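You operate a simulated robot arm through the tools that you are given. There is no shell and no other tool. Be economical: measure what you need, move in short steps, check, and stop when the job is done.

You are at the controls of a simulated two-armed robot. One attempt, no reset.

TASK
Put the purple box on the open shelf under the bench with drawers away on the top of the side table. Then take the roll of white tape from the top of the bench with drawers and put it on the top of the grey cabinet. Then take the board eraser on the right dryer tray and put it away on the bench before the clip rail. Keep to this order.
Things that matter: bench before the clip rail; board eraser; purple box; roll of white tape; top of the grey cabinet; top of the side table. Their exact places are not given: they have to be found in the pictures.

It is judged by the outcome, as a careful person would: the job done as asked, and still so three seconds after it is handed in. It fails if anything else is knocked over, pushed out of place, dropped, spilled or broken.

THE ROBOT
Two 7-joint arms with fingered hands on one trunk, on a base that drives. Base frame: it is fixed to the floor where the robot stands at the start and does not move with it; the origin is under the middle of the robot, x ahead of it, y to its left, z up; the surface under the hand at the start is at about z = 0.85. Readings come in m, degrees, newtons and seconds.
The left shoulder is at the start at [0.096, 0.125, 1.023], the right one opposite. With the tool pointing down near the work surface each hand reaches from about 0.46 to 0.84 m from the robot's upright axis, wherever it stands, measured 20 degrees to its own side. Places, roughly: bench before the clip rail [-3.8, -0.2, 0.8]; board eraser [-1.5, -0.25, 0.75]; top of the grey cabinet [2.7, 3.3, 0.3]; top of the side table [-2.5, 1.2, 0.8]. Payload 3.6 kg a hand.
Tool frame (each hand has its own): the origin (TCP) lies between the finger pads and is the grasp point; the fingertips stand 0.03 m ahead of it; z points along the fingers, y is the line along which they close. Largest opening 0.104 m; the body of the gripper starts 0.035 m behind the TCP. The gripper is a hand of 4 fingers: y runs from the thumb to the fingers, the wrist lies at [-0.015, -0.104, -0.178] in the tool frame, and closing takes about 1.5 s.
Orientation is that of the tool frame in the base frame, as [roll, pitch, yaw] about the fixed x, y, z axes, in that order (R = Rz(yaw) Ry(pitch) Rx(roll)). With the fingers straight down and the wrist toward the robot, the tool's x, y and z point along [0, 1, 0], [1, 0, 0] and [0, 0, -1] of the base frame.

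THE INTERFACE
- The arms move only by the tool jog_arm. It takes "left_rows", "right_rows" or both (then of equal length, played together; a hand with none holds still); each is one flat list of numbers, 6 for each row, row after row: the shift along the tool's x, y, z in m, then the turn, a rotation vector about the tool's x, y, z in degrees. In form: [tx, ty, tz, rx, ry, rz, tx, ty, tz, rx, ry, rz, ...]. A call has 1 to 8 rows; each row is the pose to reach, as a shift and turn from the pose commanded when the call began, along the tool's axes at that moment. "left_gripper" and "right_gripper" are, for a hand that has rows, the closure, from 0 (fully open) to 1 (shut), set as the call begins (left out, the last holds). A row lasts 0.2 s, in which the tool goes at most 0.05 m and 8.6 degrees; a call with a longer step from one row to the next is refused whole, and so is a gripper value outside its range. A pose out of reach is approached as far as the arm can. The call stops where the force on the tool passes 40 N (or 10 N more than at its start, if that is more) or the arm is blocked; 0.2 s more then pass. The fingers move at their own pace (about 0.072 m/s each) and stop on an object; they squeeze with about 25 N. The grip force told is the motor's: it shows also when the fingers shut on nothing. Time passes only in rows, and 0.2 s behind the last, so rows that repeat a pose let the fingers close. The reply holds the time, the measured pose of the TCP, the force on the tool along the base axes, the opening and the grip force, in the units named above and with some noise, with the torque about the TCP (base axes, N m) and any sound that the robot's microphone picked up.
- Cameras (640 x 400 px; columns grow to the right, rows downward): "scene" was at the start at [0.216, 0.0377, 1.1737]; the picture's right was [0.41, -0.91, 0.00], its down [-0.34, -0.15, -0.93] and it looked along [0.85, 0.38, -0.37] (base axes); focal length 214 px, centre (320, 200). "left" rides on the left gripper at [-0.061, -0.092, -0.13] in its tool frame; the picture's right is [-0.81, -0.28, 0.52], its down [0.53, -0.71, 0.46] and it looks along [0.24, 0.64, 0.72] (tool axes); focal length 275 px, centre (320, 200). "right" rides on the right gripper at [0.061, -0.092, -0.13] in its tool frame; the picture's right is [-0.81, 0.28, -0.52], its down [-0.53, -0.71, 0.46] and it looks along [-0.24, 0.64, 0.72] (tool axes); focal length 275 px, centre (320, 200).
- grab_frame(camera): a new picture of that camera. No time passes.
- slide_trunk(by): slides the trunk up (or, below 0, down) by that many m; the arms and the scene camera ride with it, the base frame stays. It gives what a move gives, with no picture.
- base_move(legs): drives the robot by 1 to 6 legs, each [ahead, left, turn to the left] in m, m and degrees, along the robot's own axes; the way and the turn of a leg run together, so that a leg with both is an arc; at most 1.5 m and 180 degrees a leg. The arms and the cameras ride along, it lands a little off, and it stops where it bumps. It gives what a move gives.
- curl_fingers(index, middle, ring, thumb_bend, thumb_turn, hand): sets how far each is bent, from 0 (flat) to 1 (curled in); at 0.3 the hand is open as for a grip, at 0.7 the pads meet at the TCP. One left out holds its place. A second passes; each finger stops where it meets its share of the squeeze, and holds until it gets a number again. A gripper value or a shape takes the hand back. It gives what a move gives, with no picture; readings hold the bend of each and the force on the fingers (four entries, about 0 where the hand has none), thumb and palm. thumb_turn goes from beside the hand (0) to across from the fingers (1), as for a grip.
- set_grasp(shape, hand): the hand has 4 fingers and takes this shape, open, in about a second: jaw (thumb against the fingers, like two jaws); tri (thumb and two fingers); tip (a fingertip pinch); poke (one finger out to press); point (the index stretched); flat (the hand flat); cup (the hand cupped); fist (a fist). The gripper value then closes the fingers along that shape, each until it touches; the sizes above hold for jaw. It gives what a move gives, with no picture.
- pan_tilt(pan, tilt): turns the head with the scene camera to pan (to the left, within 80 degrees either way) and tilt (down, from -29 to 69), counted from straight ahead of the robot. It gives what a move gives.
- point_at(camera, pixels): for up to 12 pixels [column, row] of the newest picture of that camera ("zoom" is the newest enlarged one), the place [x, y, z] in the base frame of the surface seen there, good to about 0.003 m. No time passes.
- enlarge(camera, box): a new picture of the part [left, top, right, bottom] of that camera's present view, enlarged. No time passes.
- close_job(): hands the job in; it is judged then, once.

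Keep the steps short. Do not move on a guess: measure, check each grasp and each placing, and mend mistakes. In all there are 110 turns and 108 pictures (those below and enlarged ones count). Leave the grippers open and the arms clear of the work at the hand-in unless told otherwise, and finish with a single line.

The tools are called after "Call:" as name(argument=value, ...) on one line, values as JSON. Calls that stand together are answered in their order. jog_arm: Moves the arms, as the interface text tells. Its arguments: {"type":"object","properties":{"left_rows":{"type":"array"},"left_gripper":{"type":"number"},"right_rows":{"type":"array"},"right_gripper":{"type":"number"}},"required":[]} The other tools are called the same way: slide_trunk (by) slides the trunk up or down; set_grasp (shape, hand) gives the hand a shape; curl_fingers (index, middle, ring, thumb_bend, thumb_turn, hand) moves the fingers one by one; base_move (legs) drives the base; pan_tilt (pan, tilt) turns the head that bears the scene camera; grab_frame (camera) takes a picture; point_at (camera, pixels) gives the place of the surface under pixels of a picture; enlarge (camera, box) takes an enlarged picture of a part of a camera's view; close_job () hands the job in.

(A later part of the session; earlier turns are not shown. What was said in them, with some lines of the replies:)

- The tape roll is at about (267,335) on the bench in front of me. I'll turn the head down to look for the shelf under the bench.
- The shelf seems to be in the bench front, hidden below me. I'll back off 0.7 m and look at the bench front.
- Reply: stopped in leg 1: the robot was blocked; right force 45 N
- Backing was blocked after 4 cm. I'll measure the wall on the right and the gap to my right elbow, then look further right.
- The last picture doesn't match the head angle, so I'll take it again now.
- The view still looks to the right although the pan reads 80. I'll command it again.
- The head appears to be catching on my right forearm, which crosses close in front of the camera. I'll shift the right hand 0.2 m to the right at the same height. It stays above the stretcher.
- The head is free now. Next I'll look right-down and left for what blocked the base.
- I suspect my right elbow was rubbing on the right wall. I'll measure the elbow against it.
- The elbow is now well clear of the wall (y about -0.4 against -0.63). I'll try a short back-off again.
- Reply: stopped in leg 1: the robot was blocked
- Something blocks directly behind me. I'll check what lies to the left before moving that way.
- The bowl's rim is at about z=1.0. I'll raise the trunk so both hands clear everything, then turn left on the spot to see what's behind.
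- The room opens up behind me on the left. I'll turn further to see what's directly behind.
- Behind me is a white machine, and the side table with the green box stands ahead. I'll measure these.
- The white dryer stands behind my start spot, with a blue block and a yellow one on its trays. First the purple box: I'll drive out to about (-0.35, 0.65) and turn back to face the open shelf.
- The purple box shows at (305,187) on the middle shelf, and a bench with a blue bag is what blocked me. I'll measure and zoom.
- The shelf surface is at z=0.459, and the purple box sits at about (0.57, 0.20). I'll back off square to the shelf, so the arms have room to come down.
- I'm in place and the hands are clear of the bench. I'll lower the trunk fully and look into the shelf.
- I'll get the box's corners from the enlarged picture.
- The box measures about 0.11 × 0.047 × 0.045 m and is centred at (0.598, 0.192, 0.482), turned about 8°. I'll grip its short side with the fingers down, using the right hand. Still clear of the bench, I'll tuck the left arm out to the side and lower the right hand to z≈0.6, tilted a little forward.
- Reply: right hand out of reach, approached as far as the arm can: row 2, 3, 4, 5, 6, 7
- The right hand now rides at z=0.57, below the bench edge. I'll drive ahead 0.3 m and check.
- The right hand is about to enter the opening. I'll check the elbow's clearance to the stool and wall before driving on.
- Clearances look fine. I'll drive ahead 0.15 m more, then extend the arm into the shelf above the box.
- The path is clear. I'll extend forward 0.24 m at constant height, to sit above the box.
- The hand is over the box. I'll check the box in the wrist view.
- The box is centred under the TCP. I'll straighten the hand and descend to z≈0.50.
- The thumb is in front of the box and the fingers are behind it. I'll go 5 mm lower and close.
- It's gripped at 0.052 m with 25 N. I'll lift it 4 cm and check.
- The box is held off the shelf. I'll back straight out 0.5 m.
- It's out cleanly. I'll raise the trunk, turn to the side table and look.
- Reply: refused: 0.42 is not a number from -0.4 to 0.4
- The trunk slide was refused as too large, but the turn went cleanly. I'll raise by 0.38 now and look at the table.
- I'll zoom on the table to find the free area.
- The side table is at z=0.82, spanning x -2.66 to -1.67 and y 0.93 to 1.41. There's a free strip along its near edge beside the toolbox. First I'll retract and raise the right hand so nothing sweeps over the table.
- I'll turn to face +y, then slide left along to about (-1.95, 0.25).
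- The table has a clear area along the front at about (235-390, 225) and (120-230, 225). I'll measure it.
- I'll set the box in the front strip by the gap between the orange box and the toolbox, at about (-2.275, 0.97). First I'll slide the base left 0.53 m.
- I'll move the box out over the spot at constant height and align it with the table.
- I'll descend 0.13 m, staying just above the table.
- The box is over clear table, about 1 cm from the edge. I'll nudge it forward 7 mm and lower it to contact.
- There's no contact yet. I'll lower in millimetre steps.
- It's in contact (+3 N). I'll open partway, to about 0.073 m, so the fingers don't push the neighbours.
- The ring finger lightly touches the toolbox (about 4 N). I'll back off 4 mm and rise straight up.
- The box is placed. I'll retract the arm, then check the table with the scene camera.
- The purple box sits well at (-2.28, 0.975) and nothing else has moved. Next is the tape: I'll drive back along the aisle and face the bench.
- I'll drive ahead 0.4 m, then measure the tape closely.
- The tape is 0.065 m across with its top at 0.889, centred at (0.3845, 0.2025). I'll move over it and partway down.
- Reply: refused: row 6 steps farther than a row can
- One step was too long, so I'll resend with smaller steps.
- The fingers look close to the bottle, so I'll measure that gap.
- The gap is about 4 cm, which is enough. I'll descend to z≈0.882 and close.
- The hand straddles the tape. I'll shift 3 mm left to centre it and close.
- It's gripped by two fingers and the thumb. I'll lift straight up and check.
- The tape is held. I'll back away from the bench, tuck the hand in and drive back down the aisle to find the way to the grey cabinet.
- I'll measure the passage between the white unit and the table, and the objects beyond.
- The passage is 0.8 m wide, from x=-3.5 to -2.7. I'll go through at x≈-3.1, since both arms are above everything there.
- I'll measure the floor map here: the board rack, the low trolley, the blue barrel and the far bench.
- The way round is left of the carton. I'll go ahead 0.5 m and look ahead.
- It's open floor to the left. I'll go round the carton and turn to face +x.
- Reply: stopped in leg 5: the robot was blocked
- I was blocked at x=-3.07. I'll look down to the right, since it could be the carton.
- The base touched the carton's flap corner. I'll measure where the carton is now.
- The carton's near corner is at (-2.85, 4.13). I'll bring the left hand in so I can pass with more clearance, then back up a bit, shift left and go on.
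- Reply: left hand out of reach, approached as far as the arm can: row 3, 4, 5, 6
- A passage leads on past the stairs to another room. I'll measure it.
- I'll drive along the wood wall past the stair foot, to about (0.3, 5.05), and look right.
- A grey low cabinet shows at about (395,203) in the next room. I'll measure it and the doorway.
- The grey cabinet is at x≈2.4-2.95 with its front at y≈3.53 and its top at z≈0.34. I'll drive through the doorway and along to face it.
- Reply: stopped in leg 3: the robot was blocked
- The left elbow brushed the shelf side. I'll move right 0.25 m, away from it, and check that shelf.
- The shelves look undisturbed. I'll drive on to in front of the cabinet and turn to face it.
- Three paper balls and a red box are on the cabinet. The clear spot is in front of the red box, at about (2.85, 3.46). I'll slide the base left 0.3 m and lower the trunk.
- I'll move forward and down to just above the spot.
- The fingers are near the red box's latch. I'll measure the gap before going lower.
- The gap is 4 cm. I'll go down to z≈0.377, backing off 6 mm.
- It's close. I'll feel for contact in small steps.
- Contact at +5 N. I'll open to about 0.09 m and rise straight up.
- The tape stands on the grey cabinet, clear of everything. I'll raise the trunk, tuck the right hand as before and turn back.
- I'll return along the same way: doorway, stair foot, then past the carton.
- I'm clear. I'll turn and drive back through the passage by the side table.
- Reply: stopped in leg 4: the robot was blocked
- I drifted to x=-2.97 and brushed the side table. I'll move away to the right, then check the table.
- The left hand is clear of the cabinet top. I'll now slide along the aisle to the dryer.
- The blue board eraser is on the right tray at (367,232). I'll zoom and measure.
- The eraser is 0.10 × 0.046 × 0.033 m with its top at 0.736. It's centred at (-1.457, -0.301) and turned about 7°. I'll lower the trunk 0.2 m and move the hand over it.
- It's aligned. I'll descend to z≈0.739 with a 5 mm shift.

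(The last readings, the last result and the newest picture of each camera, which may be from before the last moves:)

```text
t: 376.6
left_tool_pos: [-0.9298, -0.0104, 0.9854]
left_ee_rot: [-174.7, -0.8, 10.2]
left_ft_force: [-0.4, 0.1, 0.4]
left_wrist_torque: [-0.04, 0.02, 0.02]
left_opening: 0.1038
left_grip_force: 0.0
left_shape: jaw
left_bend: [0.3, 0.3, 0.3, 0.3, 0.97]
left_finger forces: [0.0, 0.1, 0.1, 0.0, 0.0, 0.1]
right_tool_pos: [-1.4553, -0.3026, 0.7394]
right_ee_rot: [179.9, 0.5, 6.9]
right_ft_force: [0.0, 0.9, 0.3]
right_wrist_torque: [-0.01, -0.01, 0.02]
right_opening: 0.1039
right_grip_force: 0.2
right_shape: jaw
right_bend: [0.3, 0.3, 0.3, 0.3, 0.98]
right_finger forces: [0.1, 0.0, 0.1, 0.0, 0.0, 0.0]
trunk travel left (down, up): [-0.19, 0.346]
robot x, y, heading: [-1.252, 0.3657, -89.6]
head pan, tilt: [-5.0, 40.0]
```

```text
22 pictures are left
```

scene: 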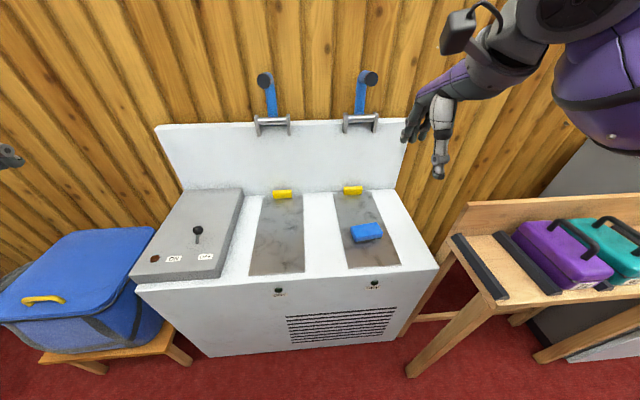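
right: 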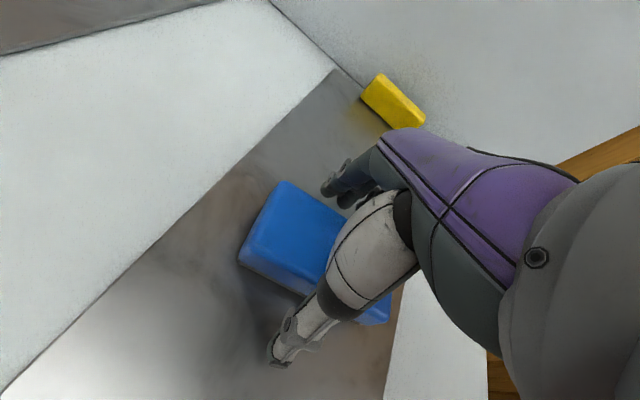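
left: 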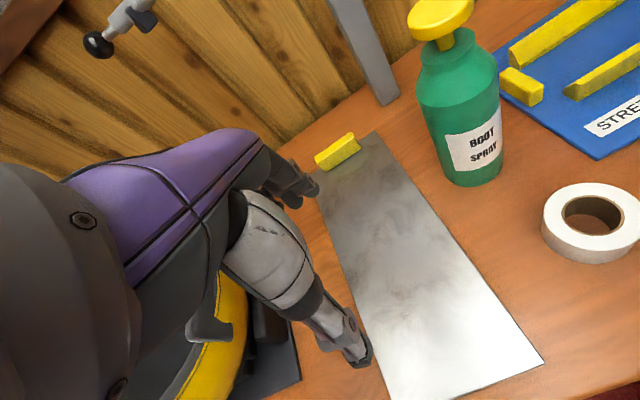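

The hand straddles the eraser. I'll close.

Call:
jog_arm(right_rows=[0, 0, 0, 0, 0, 0, 0, 0, 0, 0, 0, 0, 0, 0, 0, 0, 0, 0, 0, 0, 0, 0, 0, 0, 0, 0, 0, 0, 0, 0, 0, 0, 0, 0, 0, 0, 0, 0, 0, 0, 0, 0, 0, 0, 0, 0, 0, 0], right_gripper=1)

Call:
jog_arm(right_rows=[0, 0, -0.02, 0, 0, 0, 0, 0, -0.05, 0, 0, 0, 0, 0, -0.09, 0, 0, 0, 0, 0, -0.13, 0, 0, 0])

Call:
grab_frame(camera="right")

```text
t: 378.4
left_tool_pos: [-0.9294, -0.0114, 0.9869]
left_ee_rot: [-174.7, -0.9, 10.2]
left_ft_force: [-0.8, 0.2, -0.2]
left_wrist_torque: [0.0, 0.01, 0.02]
left_opening: 0.1039
left_grip_force: 0.1
left_shape: jaw
left_bend: [0.3, 0.3, 0.3, 0.3, 0.97]
left_finger forces: [0.0, 0.1, 0.0, 0.1, 0.0, 0.1]
right_tool_pos: [-1.4535, -0.3016, 0.7381]
right_ee_rot: [180.0, 0.5, 6.9]
right_ft_force: [0.5, -0.4, -0.1]
right_wrist_torque: [-0.03, -0.01, -0.02]
right_opening: 0.0492
right_grip_force: 25.8
right_shape: jaw
right_bend: [0.74, 0.48, 0.45, 0.69, 1.0]
right_finger forces: [13.0, 6.9, 3.0, 0.1, 22.8, 0.1]
trunk travel left (down, up): [-0.19, 0.346]
robot x, y, heading: [-1.2519, 0.3576, -89.8]
head pan, tilt: [-5.0, 40.0]
```

```text
t: 379.4
left_tool_pos: [-0.9304, -0.011, 0.9862]
left_ee_rot: [-174.5, -0.8, 10.3]
left_ft_force: [0.1, -0.8, -0.5]
left_wrist_torque: [-0.02, -0.01, -0.01]
left_opening: 0.1041
left_grip_force: 0.1
left_shape: jaw
left_bend: [0.3, 0.3, 0.3, 0.3, 0.97]
left_finger forces: [0.0, 0.0, 0.0, 0.0, 0.0, 0.0]
right_tool_pos: [-1.4551, -0.3027, 0.869]
right_ee_rot: [180.0, 0.6, 6.9]
right_ft_force: [0.3, -0.5, -0.5]
right_wrist_torque: [0.04, -0.02, 0.02]
right_opening: 0.0492
right_grip_force: 25.0
right_shape: jaw
right_bend: [0.74, 0.48, 0.45, 0.69, 1.0]
right_finger forces: [12.9, 6.9, 3.1, 0.1, 22.7, 0.0]
trunk travel left (down, up): [-0.19, 0.346]
robot x, y, heading: [-1.2516, 0.3578, -89.9]
head pan, tilt: [-5.0, 40.0]
```

```text
21 pictures are left
```

right: 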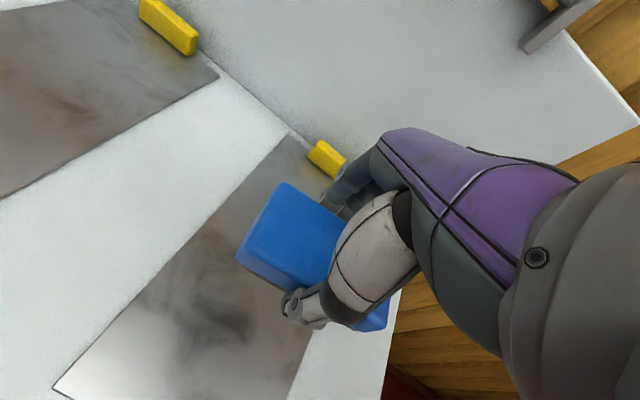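

The eraser is held. I'll retract, raise the trunk and drive to the bench at x≈-3.4.

Call:
slide_trunk(by=0.2)

Call:
jog_arm(right_rows=[0, -0.035, -0.013, 0, 0, 0, 0, -0.07, -0.026, 0, 0, 0, 0, -0.105, -0.039, 0, 0, 0, 0, -0.14, -0.052, 0, 0, 0, 0, -0.175, -0.065, 0, 0, 0])

Call:
base_move(legs=[[0.0, -1.05, 0], [0.0, -1.1, 0]])

Call:
pan_tilt(pan=-15, tilt=35)

Call:
grab_frame(camera="scene")

```text
t: 381.5
left_tool_pos: [-0.9284, -0.0112, 1.185]
left_ee_rot: [-174.6, -0.8, 10.2]
left_ft_force: [-0.2, -0.3, -0.5]
left_wrist_torque: [0.02, -0.01, 0.02]
left_opening: 0.1038
left_grip_force: 0.0
left_shape: jaw
left_bend: [0.3, 0.3, 0.3, 0.3, 0.97]
left_finger forces: [0.0, 0.0, 0.0, 0.1, 0.0, 0.0]
right_tool_pos: [-1.4541, -0.3012, 1.0692]
right_ee_rot: [180.0, 0.5, 6.9]
right_ft_force: [-0.3, -0.7, -0.8]
right_wrist_torque: [0.0, 0.02, -0.02]
right_opening: 0.0491
right_grip_force: 25.1
right_shape: jaw
right_bend: [0.74, 0.48, 0.45, 0.69, 1.0]
right_finger forces: [12.9, 6.7, 3.1, 0.0, 22.8, 0.0]
trunk travel left (down, up): [-0.39, 0.146]
robot x, y, heading: [-1.2525, 0.3609, -89.6]
head pan, tilt: [-5.0, 40.0]
```

```text
t: 382.7
left_tool_pos: [-0.9308, -0.0099, 1.1859]
left_ee_rot: [-174.7, -0.8, 10.2]
left_ft_force: [-0.5, -0.3, -0.9]
left_wrist_torque: [-0.03, -0.03, -0.01]
left_opening: 0.1041
left_grip_force: 0.1
left_shape: jaw
left_bend: [0.3, 0.3, 0.3, 0.3, 0.97]
left_finger forces: [0.0, 0.0, 0.0, 0.0, 0.0, 0.1]
right_tool_pos: [-1.4744, -0.1274, 1.1346]
right_ee_rot: [-179.9, 0.5, 6.8]
right_ft_force: [0.2, -0.3, -0.9]
right_wrist_torque: [0.0, -0.02, 0.02]
right_opening: 0.0488
right_grip_force: 24.9
right_shape: jaw
right_bend: [0.74, 0.48, 0.45, 0.69, 1.0]
right_finger forces: [13.0, 6.8, 3.2, 0.0, 22.9, 0.0]
trunk travel left (down, up): [-0.39, 0.146]
robot x, y, heading: [-1.2565, 0.3594, -89.8]
head pan, tilt: [-5.0, 40.0]
```

```text
t: 401.6
left_tool_pos: [-3.0715, -0.0098, 1.1859]
left_ee_rot: [-174.7, -0.8, 9.1]
left_ft_force: [0.0, 0.4, 0.3]
left_wrist_torque: [-0.01, 0.01, 0.0]
left_opening: 0.1039
left_grip_force: 0.0
left_shape: jaw
left_bend: [0.3, 0.3, 0.3, 0.3, 0.97]
left_finger forces: [0.0, 0.0, 0.0, 0.0, 0.0, 0.0]
right_tool_pos: [-3.6184, -0.115, 1.1345]
right_ee_rot: [-180.0, 0.4, 5.7]
right_ft_force: [0.2, -0.7, -1.2]
right_wrist_torque: [-0.01, 0.0, 0.03]
right_opening: 0.0491
right_grip_force: 25.1
right_shape: jaw
right_bend: [0.74, 0.48, 0.45, 0.69, 1.0]
right_finger forces: [13.1, 6.8, 3.1, 0.1, 22.9, 0.0]
trunk travel left (down, up): [-0.39, 0.146]
robot x, y, heading: [-3.3903, 0.3668, -90.8]
head pan, tilt: [-5.0, 40.0]
```

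```text
t: 402.4
left_tool_pos: [-3.0724, -0.0099, 1.1855]
left_ee_rot: [-174.6, -0.8, 9.0]
left_ft_force: [0.3, 0.2, 0.8]
left_wrist_torque: [0.03, 0.01, 0.0]
left_opening: 0.104
left_grip_force: 0.0
left_shape: jaw
left_bend: [0.3, 0.3, 0.3, 0.3, 0.97]
left_finger forces: [0.0, 0.0, 0.0, 0.0, 0.1, 0.0]
right_tool_pos: [-3.6186, -0.1149, 1.134]
right_ee_rot: [180.0, 0.5, 5.6]
right_ft_force: [-0.4, -0.7, -0.8]
right_wrist_torque: [-0.01, -0.04, 0.0]
right_opening: 0.0491
right_grip_force: 25.2
right_shape: jaw
right_bend: [0.74, 0.48, 0.45, 0.69, 1.0]
right_finger forces: [12.9, 6.9, 3.1, 0.0, 22.9, 0.0]
trunk travel left (down, up): [-0.39, 0.146]
robot x, y, heading: [-3.39, 0.3701, -90.9]
head pan, tilt: [-15.0, 35.0]
```

```text
20 pictures are left
```

scene: 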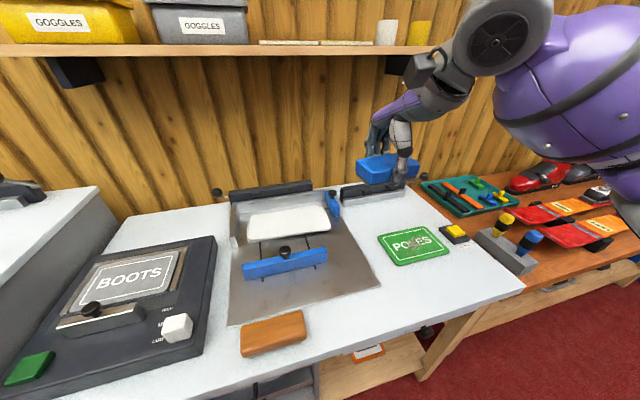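

I'll measure the places on this bench: the rails at (365,190) and (285,265), the board at (412,245), and the bench edges.

Call:
point_at(camera="scene", pixels=[[350, 193], [420, 180], [285, 265], [412, 245], [454, 233], [505, 255], [520, 285], [420, 290], [345, 330], [470, 270], [390, 215], [560, 260]])

Call:
enlarge(camera="scene", box=[200, 140, 540, 360])

```text
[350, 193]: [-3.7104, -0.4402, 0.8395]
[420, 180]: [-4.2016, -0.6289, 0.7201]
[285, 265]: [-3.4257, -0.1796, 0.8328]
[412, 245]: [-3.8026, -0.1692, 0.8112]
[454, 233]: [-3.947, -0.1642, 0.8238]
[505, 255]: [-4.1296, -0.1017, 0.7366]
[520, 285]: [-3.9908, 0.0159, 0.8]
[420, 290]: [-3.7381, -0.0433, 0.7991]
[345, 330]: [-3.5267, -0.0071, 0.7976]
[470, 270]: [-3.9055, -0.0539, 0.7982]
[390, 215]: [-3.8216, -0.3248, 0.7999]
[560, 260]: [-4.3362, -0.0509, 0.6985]
```

```text
1.82 times, centred on (370, 250) of scene
```

zoom: 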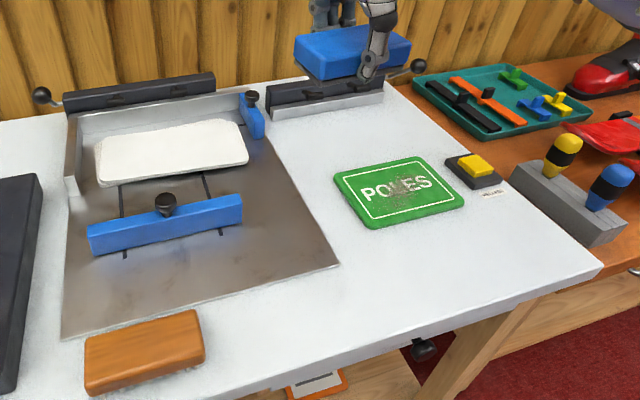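

The white bench is before the right-hand rail, at y≈-0.44. I'll measure the free patch between that rail and the green POLES board.

Call:
point_at(camera="zoom", pixels=[[337, 180], [425, 158], [463, 198], [368, 228], [270, 118], [383, 102], [320, 150], [370, 135], [445, 160], [265, 135], [300, 200], [410, 130]])

```text
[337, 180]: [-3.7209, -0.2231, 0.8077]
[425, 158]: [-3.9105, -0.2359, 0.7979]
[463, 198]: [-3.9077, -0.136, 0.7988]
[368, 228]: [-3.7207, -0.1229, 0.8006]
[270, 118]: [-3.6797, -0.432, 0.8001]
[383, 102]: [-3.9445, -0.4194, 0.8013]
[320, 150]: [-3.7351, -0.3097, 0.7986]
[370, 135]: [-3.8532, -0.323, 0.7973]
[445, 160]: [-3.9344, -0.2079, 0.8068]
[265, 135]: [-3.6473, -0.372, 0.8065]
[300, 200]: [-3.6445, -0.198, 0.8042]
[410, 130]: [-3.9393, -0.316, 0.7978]
```

There's a free patch of x -3.95 to -3.65 and y -0.41 to -0.24. The target is (-3.80, -0.325). I'll shift the base right 0.18 m and lower the trunk a little.

Call:
base_move(legs=[[0.0, -0.18, 0.8]])

Call:
slide_trunk(by=-0.15)

```text
t: 404.6
left_tool_pos: [-3.2455, -0.002, 1.1849]
left_ee_rot: [-174.7, -0.8, 10.3]
left_ft_force: [-0.6, -0.1, -0.8]
left_wrist_torque: [-0.02, -0.02, -0.03]
left_opening: 0.1038
left_grip_force: 0.0
left_shape: jaw
left_bend: [0.3, 0.3, 0.3, 0.3, 0.97]
left_finger forces: [0.0, 0.1, 0.0, 0.0, 0.0, 0.1]
right_tool_pos: [-3.7906, -0.1184, 1.134]
right_ee_rot: [-180.0, 0.5, 6.9]
right_ft_force: [-0.7, 0.4, -1.5]
right_wrist_torque: [0.01, -0.01, -0.04]
right_opening: 0.0489
right_grip_force: 24.5
right_shape: jaw
right_bend: [0.74, 0.48, 0.45, 0.69, 1.0]
right_finger forces: [13.1, 6.7, 3.0, 0.1, 22.8, 0.1]
trunk travel left (down, up): [-0.39, 0.146]
robot x, y, heading: [-3.5692, 0.373, -89.9]
head pan, tilt: [-15.0, 35.0]
```

```text
t: 406.4
left_tool_pos: [-3.2453, -0.0032, 1.0354]
left_ee_rot: [-174.6, -0.8, 10.2]
left_ft_force: [0.2, 0.7, 0.5]
left_wrist_torque: [0.01, 0.01, 0.03]
left_opening: 0.1041
left_grip_force: 0.1
left_shape: jaw
left_bend: [0.3, 0.3, 0.3, 0.3, 0.97]
left_finger forces: [0.0, 0.1, 0.0, 0.0, 0.0, 0.0]
right_tool_pos: [-3.789, -0.1181, 0.9844]
right_ee_rot: [179.9, 0.5, 6.7]
right_ft_force: [-0.5, 0.0, -0.5]
right_wrist_torque: [-0.01, -0.03, -0.02]
right_opening: 0.0491
right_grip_force: 24.8
right_shape: jaw
right_bend: [0.74, 0.48, 0.45, 0.69, 1.0]
right_finger forces: [13.0, 6.9, 3.1, 0.0, 22.9, 0.0]
trunk travel left (down, up): [-0.24, 0.296]
robot x, y, heading: [-3.5732, 0.3677, -89.7]
head pan, tilt: [-15.0, 35.0]
```

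I'll move over the spot and down to z≈0.86, squaring it with the bench.

Call:
jog_arm(right_rows=[-0.007, 0.041, 0, 0, 0, 1.4, -0.014, 0.082, 0, 0, 0, 2.8, -0.021, 0.123, 0.01, 0, 0, 4.2, -0.028, 0.164, 0.03, 0, 0, 5.6, -0.035, 0.204, 0.055, 0, 0, 6.7, -0.035, 0.204, 0.09, 0, 0, 6.7, -0.035, 0.204, 0.12, 0, 0, 6.7, -0.035, 0.204, 0.12, 0, 0, 6.7])

Call:
grab_frame(camera="right")

```text
t: 408.1
left_tool_pos: [-3.2451, -0.0022, 1.0358]
left_ee_rot: [-174.6, -0.7, 10.2]
left_ft_force: [-0.6, -0.8, -0.9]
left_wrist_torque: [-0.02, -0.01, 0.02]
left_opening: 0.1039
left_grip_force: 0.0
left_shape: jaw
left_bend: [0.3, 0.3, 0.3, 0.3, 0.97]
left_finger forces: [0.0, 0.0, 0.1, 0.0, 0.0, 0.0]
right_tool_pos: [-3.7989, -0.3254, 0.8611]
right_ee_rot: [179.9, 0.5, 0.2]
right_ft_force: [-0.1, -0.4, -0.5]
right_wrist_torque: [0.01, -0.02, 0.0]
right_opening: 0.0491
right_grip_force: 24.8
right_shape: jaw
right_bend: [0.74, 0.48, 0.45, 0.69, 1.0]
right_finger forces: [13.0, 6.7, 3.1, 0.1, 22.8, 0.1]
trunk travel left (down, up): [-0.24, 0.296]
robot x, y, heading: [-3.5696, 0.371, -89.8]
head pan, tilt: [-15.0, 35.0]
```

```text
18 pictures are left
```

right: 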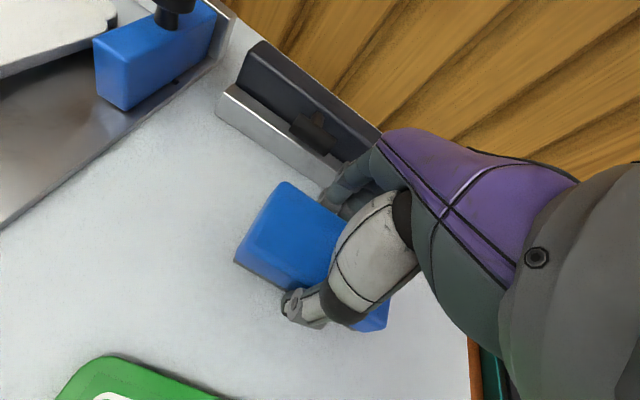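

The patch is clear and the rail is just beyond the fingers. I'll back off 8 mm and lower to contact.

Call:
jog_arm(right_rows=[0, -0.008, 0.01, 0, 0, 0, 0, -0.008, 0.02, 0, 0, 0, 0, -0.008, 0.025, 0, 0, 0, 0, -0.008, 0.027, 0, 0, 0, 0, -0.008, 0.028, 0, 0, 0, 0, -0.008, 0.029, 0, 0, 0, 0, -0.008, 0.03, 0, 0, 0])

```text
t: 409.8
left_tool_pos: [-3.2462, -0.0021, 1.035]
left_ee_rot: [-174.6, -0.8, 10.2]
left_ft_force: [0.1, 0.6, 0.3]
left_wrist_torque: [-0.04, 0.07, 0.02]
left_opening: 0.1037
left_grip_force: 0.1
left_shape: jaw
left_bend: [0.3, 0.3, 0.3, 0.3, 0.97]
left_finger forces: [0.0, 0.0, 0.1, 0.1, 0.0, 0.1]
right_tool_pos: [-3.8013, -0.3174, 0.8354]
right_ee_rot: [179.9, 0.5, 0.2]
right_ft_force: [-0.3, 0.0, -0.3]
right_wrist_torque: [0.0, 0.04, -0.02]
right_opening: 0.0492
right_grip_force: 25.1
right_shape: jaw
right_bend: [0.74, 0.48, 0.45, 0.69, 1.0]
right_finger forces: [13.0, 6.7, 3.1, 0.0, 22.8, 0.1]
trunk travel left (down, up): [-0.24, 0.296]
robot x, y, heading: [-3.5744, 0.373, -89.7]
head pan, tilt: [-15.0, 35.0]
```

Call:
jog_arm(right_rows=[0, 0, 0.001, 0, 0, 0, 0, 0, 0.002, 0, 0, 0, 0, 0, 0.003, 0, 0, 0, 0, 0, 0.004, 0, 0, 0])

```text
t: 410.8
left_tool_pos: [-3.2458, -0.0011, 1.0356]
left_ee_rot: [-174.6, -0.8, 10.2]
left_ft_force: [0.1, 0.4, 0.8]
left_wrist_torque: [0.02, 0.01, -0.01]
left_opening: 0.104
left_grip_force: 0.0
left_shape: jaw
left_bend: [0.3, 0.3, 0.3, 0.3, 0.97]
left_finger forces: [0.1, 0.1, 0.0, 0.1, 0.1, 0.1]
right_tool_pos: [-3.8011, -0.3181, 0.8336]
right_ee_rot: [179.8, 0.5, 0.2]
right_ft_force: [-0.8, -2.7, 8.0]
right_wrist_torque: [0.03, 0.04, 0.03]
right_opening: 0.0491
right_grip_force: 25.1
right_shape: jaw
right_bend: [0.74, 0.48, 0.45, 0.69, 1.0]
right_finger forces: [14.3, 7.8, 3.9, 0.1, 23.5, 0.1]
trunk travel left (down, up): [-0.24, 0.296]
robot x, y, heading: [-3.5725, 0.3739, -89.6]
head pan, tilt: [-15.0, 35.0]
```

Contact at +8 N. I'll ease off, open partway, then rise and retract.

Call:
jog_arm(right_rows=[0, 0, -0.001, 0, 0, 0, 0, 0, -0.002, 0, 0, 0, 0, 0, -0.002, 0, 0, 0, 0, 0, -0.002, 0, 0, 0], right_gripper=0.25)

Call:
jog_arm(right_rows=[0, 0, -0.02, 0, 0, 0, 0, 0, -0.05, 0, 0, 0, 0, 0, -0.09, 0, 0, 0, 0, -0.02, -0.13, 0, 0, 0, 0, -0.06, -0.16, 0, 0, 0, 0, -0.1, -0.19, 0, 0, 0, 0, -0.14, -0.22, 0, 0, 0, 0, -0.18, -0.24, 0, 0, 0])

Call:
grab_frame(camera="scene")

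```text
t: 411.8
left_tool_pos: [-3.2455, -0.0023, 1.0358]
left_ee_rot: [-174.6, -0.7, 10.2]
left_ft_force: [0.0, -0.3, -0.3]
left_wrist_torque: [-0.04, 0.04, -0.01]
left_opening: 0.104
left_grip_force: 0.1
left_shape: jaw
left_bend: [0.3, 0.3, 0.3, 0.3, 0.97]
left_finger forces: [0.0, 0.1, 0.0, 0.0, 0.0, 0.1]
right_tool_pos: [-3.8016, -0.3158, 0.833]
right_ee_rot: [179.9, 0.4, 0.2]
right_ft_force: [-0.1, -0.6, 0.0]
right_wrist_torque: [0.0, 0.01, -0.02]
right_opening: 0.078
right_grip_force: 0.1
right_shape: jaw
right_bend: [0.27, 0.36, 0.33, 0.54, 0.99]
right_finger forces: [0.0, 0.0, 0.0, 0.1, 0.0, 0.1]
trunk travel left (down, up): [-0.24, 0.296]
robot x, y, heading: [-3.5688, 0.3702, -89.6]
head pan, tilt: [-15.0, 35.0]
```

```text
t: 413.6
left_tool_pos: [-3.245, -0.0001, 1.0366]
left_ee_rot: [-174.6, -0.8, 10.3]
left_ft_force: [-0.4, -0.2, -0.6]
left_wrist_torque: [0.03, 0.04, 0.02]
left_opening: 0.1042
left_grip_force: 0.0
left_shape: jaw
left_bend: [0.3, 0.3, 0.3, 0.3, 0.97]
left_finger forces: [0.0, 0.0, 0.1, 0.1, 0.0, 0.0]
right_tool_pos: [-3.802, -0.1367, 1.0717]
right_ee_rot: [179.9, 0.6, 0.0]
right_ft_force: [0.1, 0.2, 0.3]
right_wrist_torque: [0.02, -0.02, 0.04]
right_opening: 0.0779
right_grip_force: 0.0
right_shape: jaw
right_bend: [0.27, 0.36, 0.33, 0.54, 0.99]
right_finger forces: [0.1, 0.0, 0.0, 0.0, 0.0, 0.0]
trunk travel left (down, up): [-0.24, 0.296]
robot x, y, heading: [-3.5711, 0.3701, -89.5]
head pan, tilt: [-15.0, 35.0]
```

```text
17 pictures are left
```

scene: 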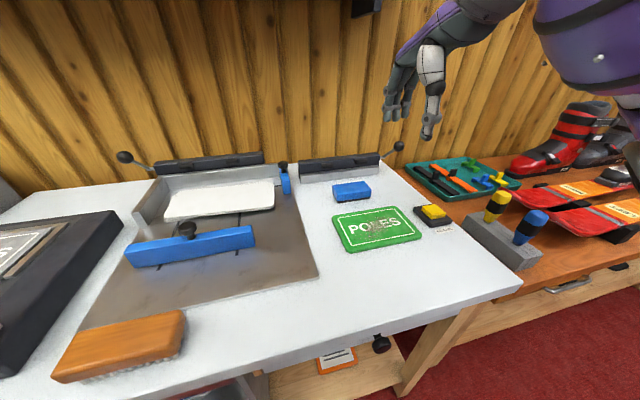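

The eraser lies directly before the clip rail. I'll open fully, raise, back off and turn to check the side table after the earlier brush.

Call:
slide_trunk(by=0.15)

Call:
jog_arm(right_rows=[0, -0.01, -0.01, 0, 0, 0, 0, -0.02, -0.02, 0, 0, 0, 0, -0.02, -0.02, 0, 0, 0], right_gripper=0)

Call:
base_move(legs=[[-0.2, 0, 0], [0, 0, 80]])

Call:
pan_tilt(pan=40, tilt=25)

Call:
grab_frame(camera="scene")

```text
t: 415.3
left_tool_pos: [-3.2455, -0.0027, 1.1852]
left_ee_rot: [-174.6, -0.8, 10.1]
left_ft_force: [0.6, -0.7, -0.8]
left_wrist_torque: [-0.01, 0.0, 0.0]
left_opening: 0.1036
left_grip_force: 0.1
left_shape: jaw
left_bend: [0.3, 0.3, 0.3, 0.3, 0.97]
left_finger forces: [0.0, 0.1, 0.0, 0.0, 0.0, 0.0]
right_tool_pos: [-3.7986, -0.1371, 1.2217]
right_ee_rot: [179.9, 0.5, 0.1]
right_ft_force: [-0.2, 0.0, -0.3]
right_wrist_torque: [0.0, 0.0, 0.02]
right_opening: 0.0777
right_grip_force: 0.1
right_shape: jaw
right_bend: [0.27, 0.36, 0.33, 0.54, 0.99]
right_finger forces: [0.1, 0.0, 0.0, 0.0, 0.0, 0.0]
trunk travel left (down, up): [-0.39, 0.146]
robot x, y, heading: [-3.5691, 0.3723, -89.7]
head pan, tilt: [-15.0, 35.0]
```

```text
t: 416.1
left_tool_pos: [-3.246, -0.001, 1.1863]
left_ee_rot: [-174.6, -0.8, 10.2]
left_ft_force: [0.6, 0.2, 0.0]
left_wrist_torque: [0.01, 0.03, 0.02]
left_opening: 0.104
left_grip_force: 0.1
left_shape: jaw
left_bend: [0.3, 0.3, 0.3, 0.3, 0.97]
left_finger forces: [0.1, 0.0, 0.0, 0.1, 0.1, 0.0]
right_tool_pos: [-3.7993, -0.1198, 1.2433]
right_ee_rot: [180.0, 0.5, 0.2]
right_ft_force: [0.6, 0.7, 0.2]
right_wrist_torque: [0.02, 0.01, 0.02]
right_opening: 0.1036
right_grip_force: 0.1
right_shape: jaw
right_bend: [0.3, 0.3, 0.3, 0.3, 0.98]
right_finger forces: [0.0, 0.1, 0.0, 0.0, 0.0, 0.0]
trunk travel left (down, up): [-0.39, 0.146]
robot x, y, heading: [-3.5731, 0.3722, -89.6]
head pan, tilt: [-15.0, 35.0]
```

```text
t: 421.2
left_tool_pos: [-3.1504, 0.8338, 1.1852]
left_ee_rot: [-174.6, -0.8, 91.1]
left_ft_force: [-0.2, 0.4, -1.2]
left_wrist_torque: [-0.01, -0.01, 0.0]
left_opening: 0.1039
left_grip_force: 0.1
left_shape: jaw
left_bend: [0.3, 0.3, 0.3, 0.3, 0.97]
left_finger forces: [0.1, 0.0, 0.0, 0.0, 0.0, 0.1]
right_tool_pos: [-3.1238, 0.2682, 1.2434]
right_ee_rot: [179.9, 0.5, 81.1]
right_ft_force: [-0.3, 0.5, 0.3]
right_wrist_torque: [0.01, 0.02, -0.01]
right_opening: 0.1037
right_grip_force: 0.1
right_shape: jaw
right_bend: [0.3, 0.3, 0.3, 0.3, 0.98]
right_finger forces: [0.0, 0.0, 0.0, 0.0, 0.0, 0.0]
trunk travel left (down, up): [-0.39, 0.146]
robot x, y, heading: [-3.5722, 0.5752, -9.0]
head pan, tilt: [-15.0, 35.0]
```

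```text
t: 422.4
left_tool_pos: [-3.1512, 0.8343, 1.1856]
left_ee_rot: [-174.6, -0.9, 91.2]
left_ft_force: [-0.3, 0.0, -0.2]
left_wrist_torque: [0.0, 0.01, 0.0]
left_opening: 0.104
left_grip_force: 0.0
left_shape: jaw
left_bend: [0.3, 0.3, 0.3, 0.3, 0.97]
left_finger forces: [0.1, 0.0, 0.1, 0.1, 0.0, 0.0]
right_tool_pos: [-3.1244, 0.2691, 1.2433]
right_ee_rot: [179.8, 0.6, 81.0]
right_ft_force: [-0.6, -0.1, 0.7]
right_wrist_torque: [0.01, 0.0, 0.0]
right_opening: 0.1037
right_grip_force: 0.0
right_shape: jaw
right_bend: [0.3, 0.3, 0.3, 0.3, 0.98]
right_finger forces: [0.0, 0.0, 0.0, 0.0, 0.0, 0.1]
trunk travel left (down, up): [-0.39, 0.146]
robot x, y, heading: [-3.5705, 0.5731, -8.8]
head pan, tilt: [40.0, 25.0]
```

```text
16 pictures are left
```

scene: 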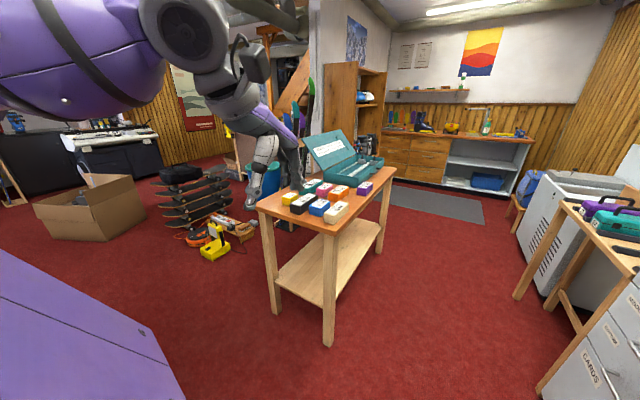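

The purple box is still on the table at (365,187). One last check of its place and the table corner.

Call:
point_at(camera="scene", pixels=[[365, 186], [335, 233], [340, 190], [394, 170], [348, 212]])

```text
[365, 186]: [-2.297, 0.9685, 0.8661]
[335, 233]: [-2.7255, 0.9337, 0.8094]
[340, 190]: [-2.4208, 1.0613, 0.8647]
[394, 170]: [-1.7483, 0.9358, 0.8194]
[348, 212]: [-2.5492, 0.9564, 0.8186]
```

The table and the box are where they were, both grippers are open and the arms are clear. I'll hand in.

Call:
close_job()

```text
The job is handed in.
```

The purple box is on the side table, the tape is on the grey cabinet and the eraser is on the bench before the clip rail, done in that order; on the way I brushed the carton, the boot shelves and the side table, and saw nothing knocked over afterwards.
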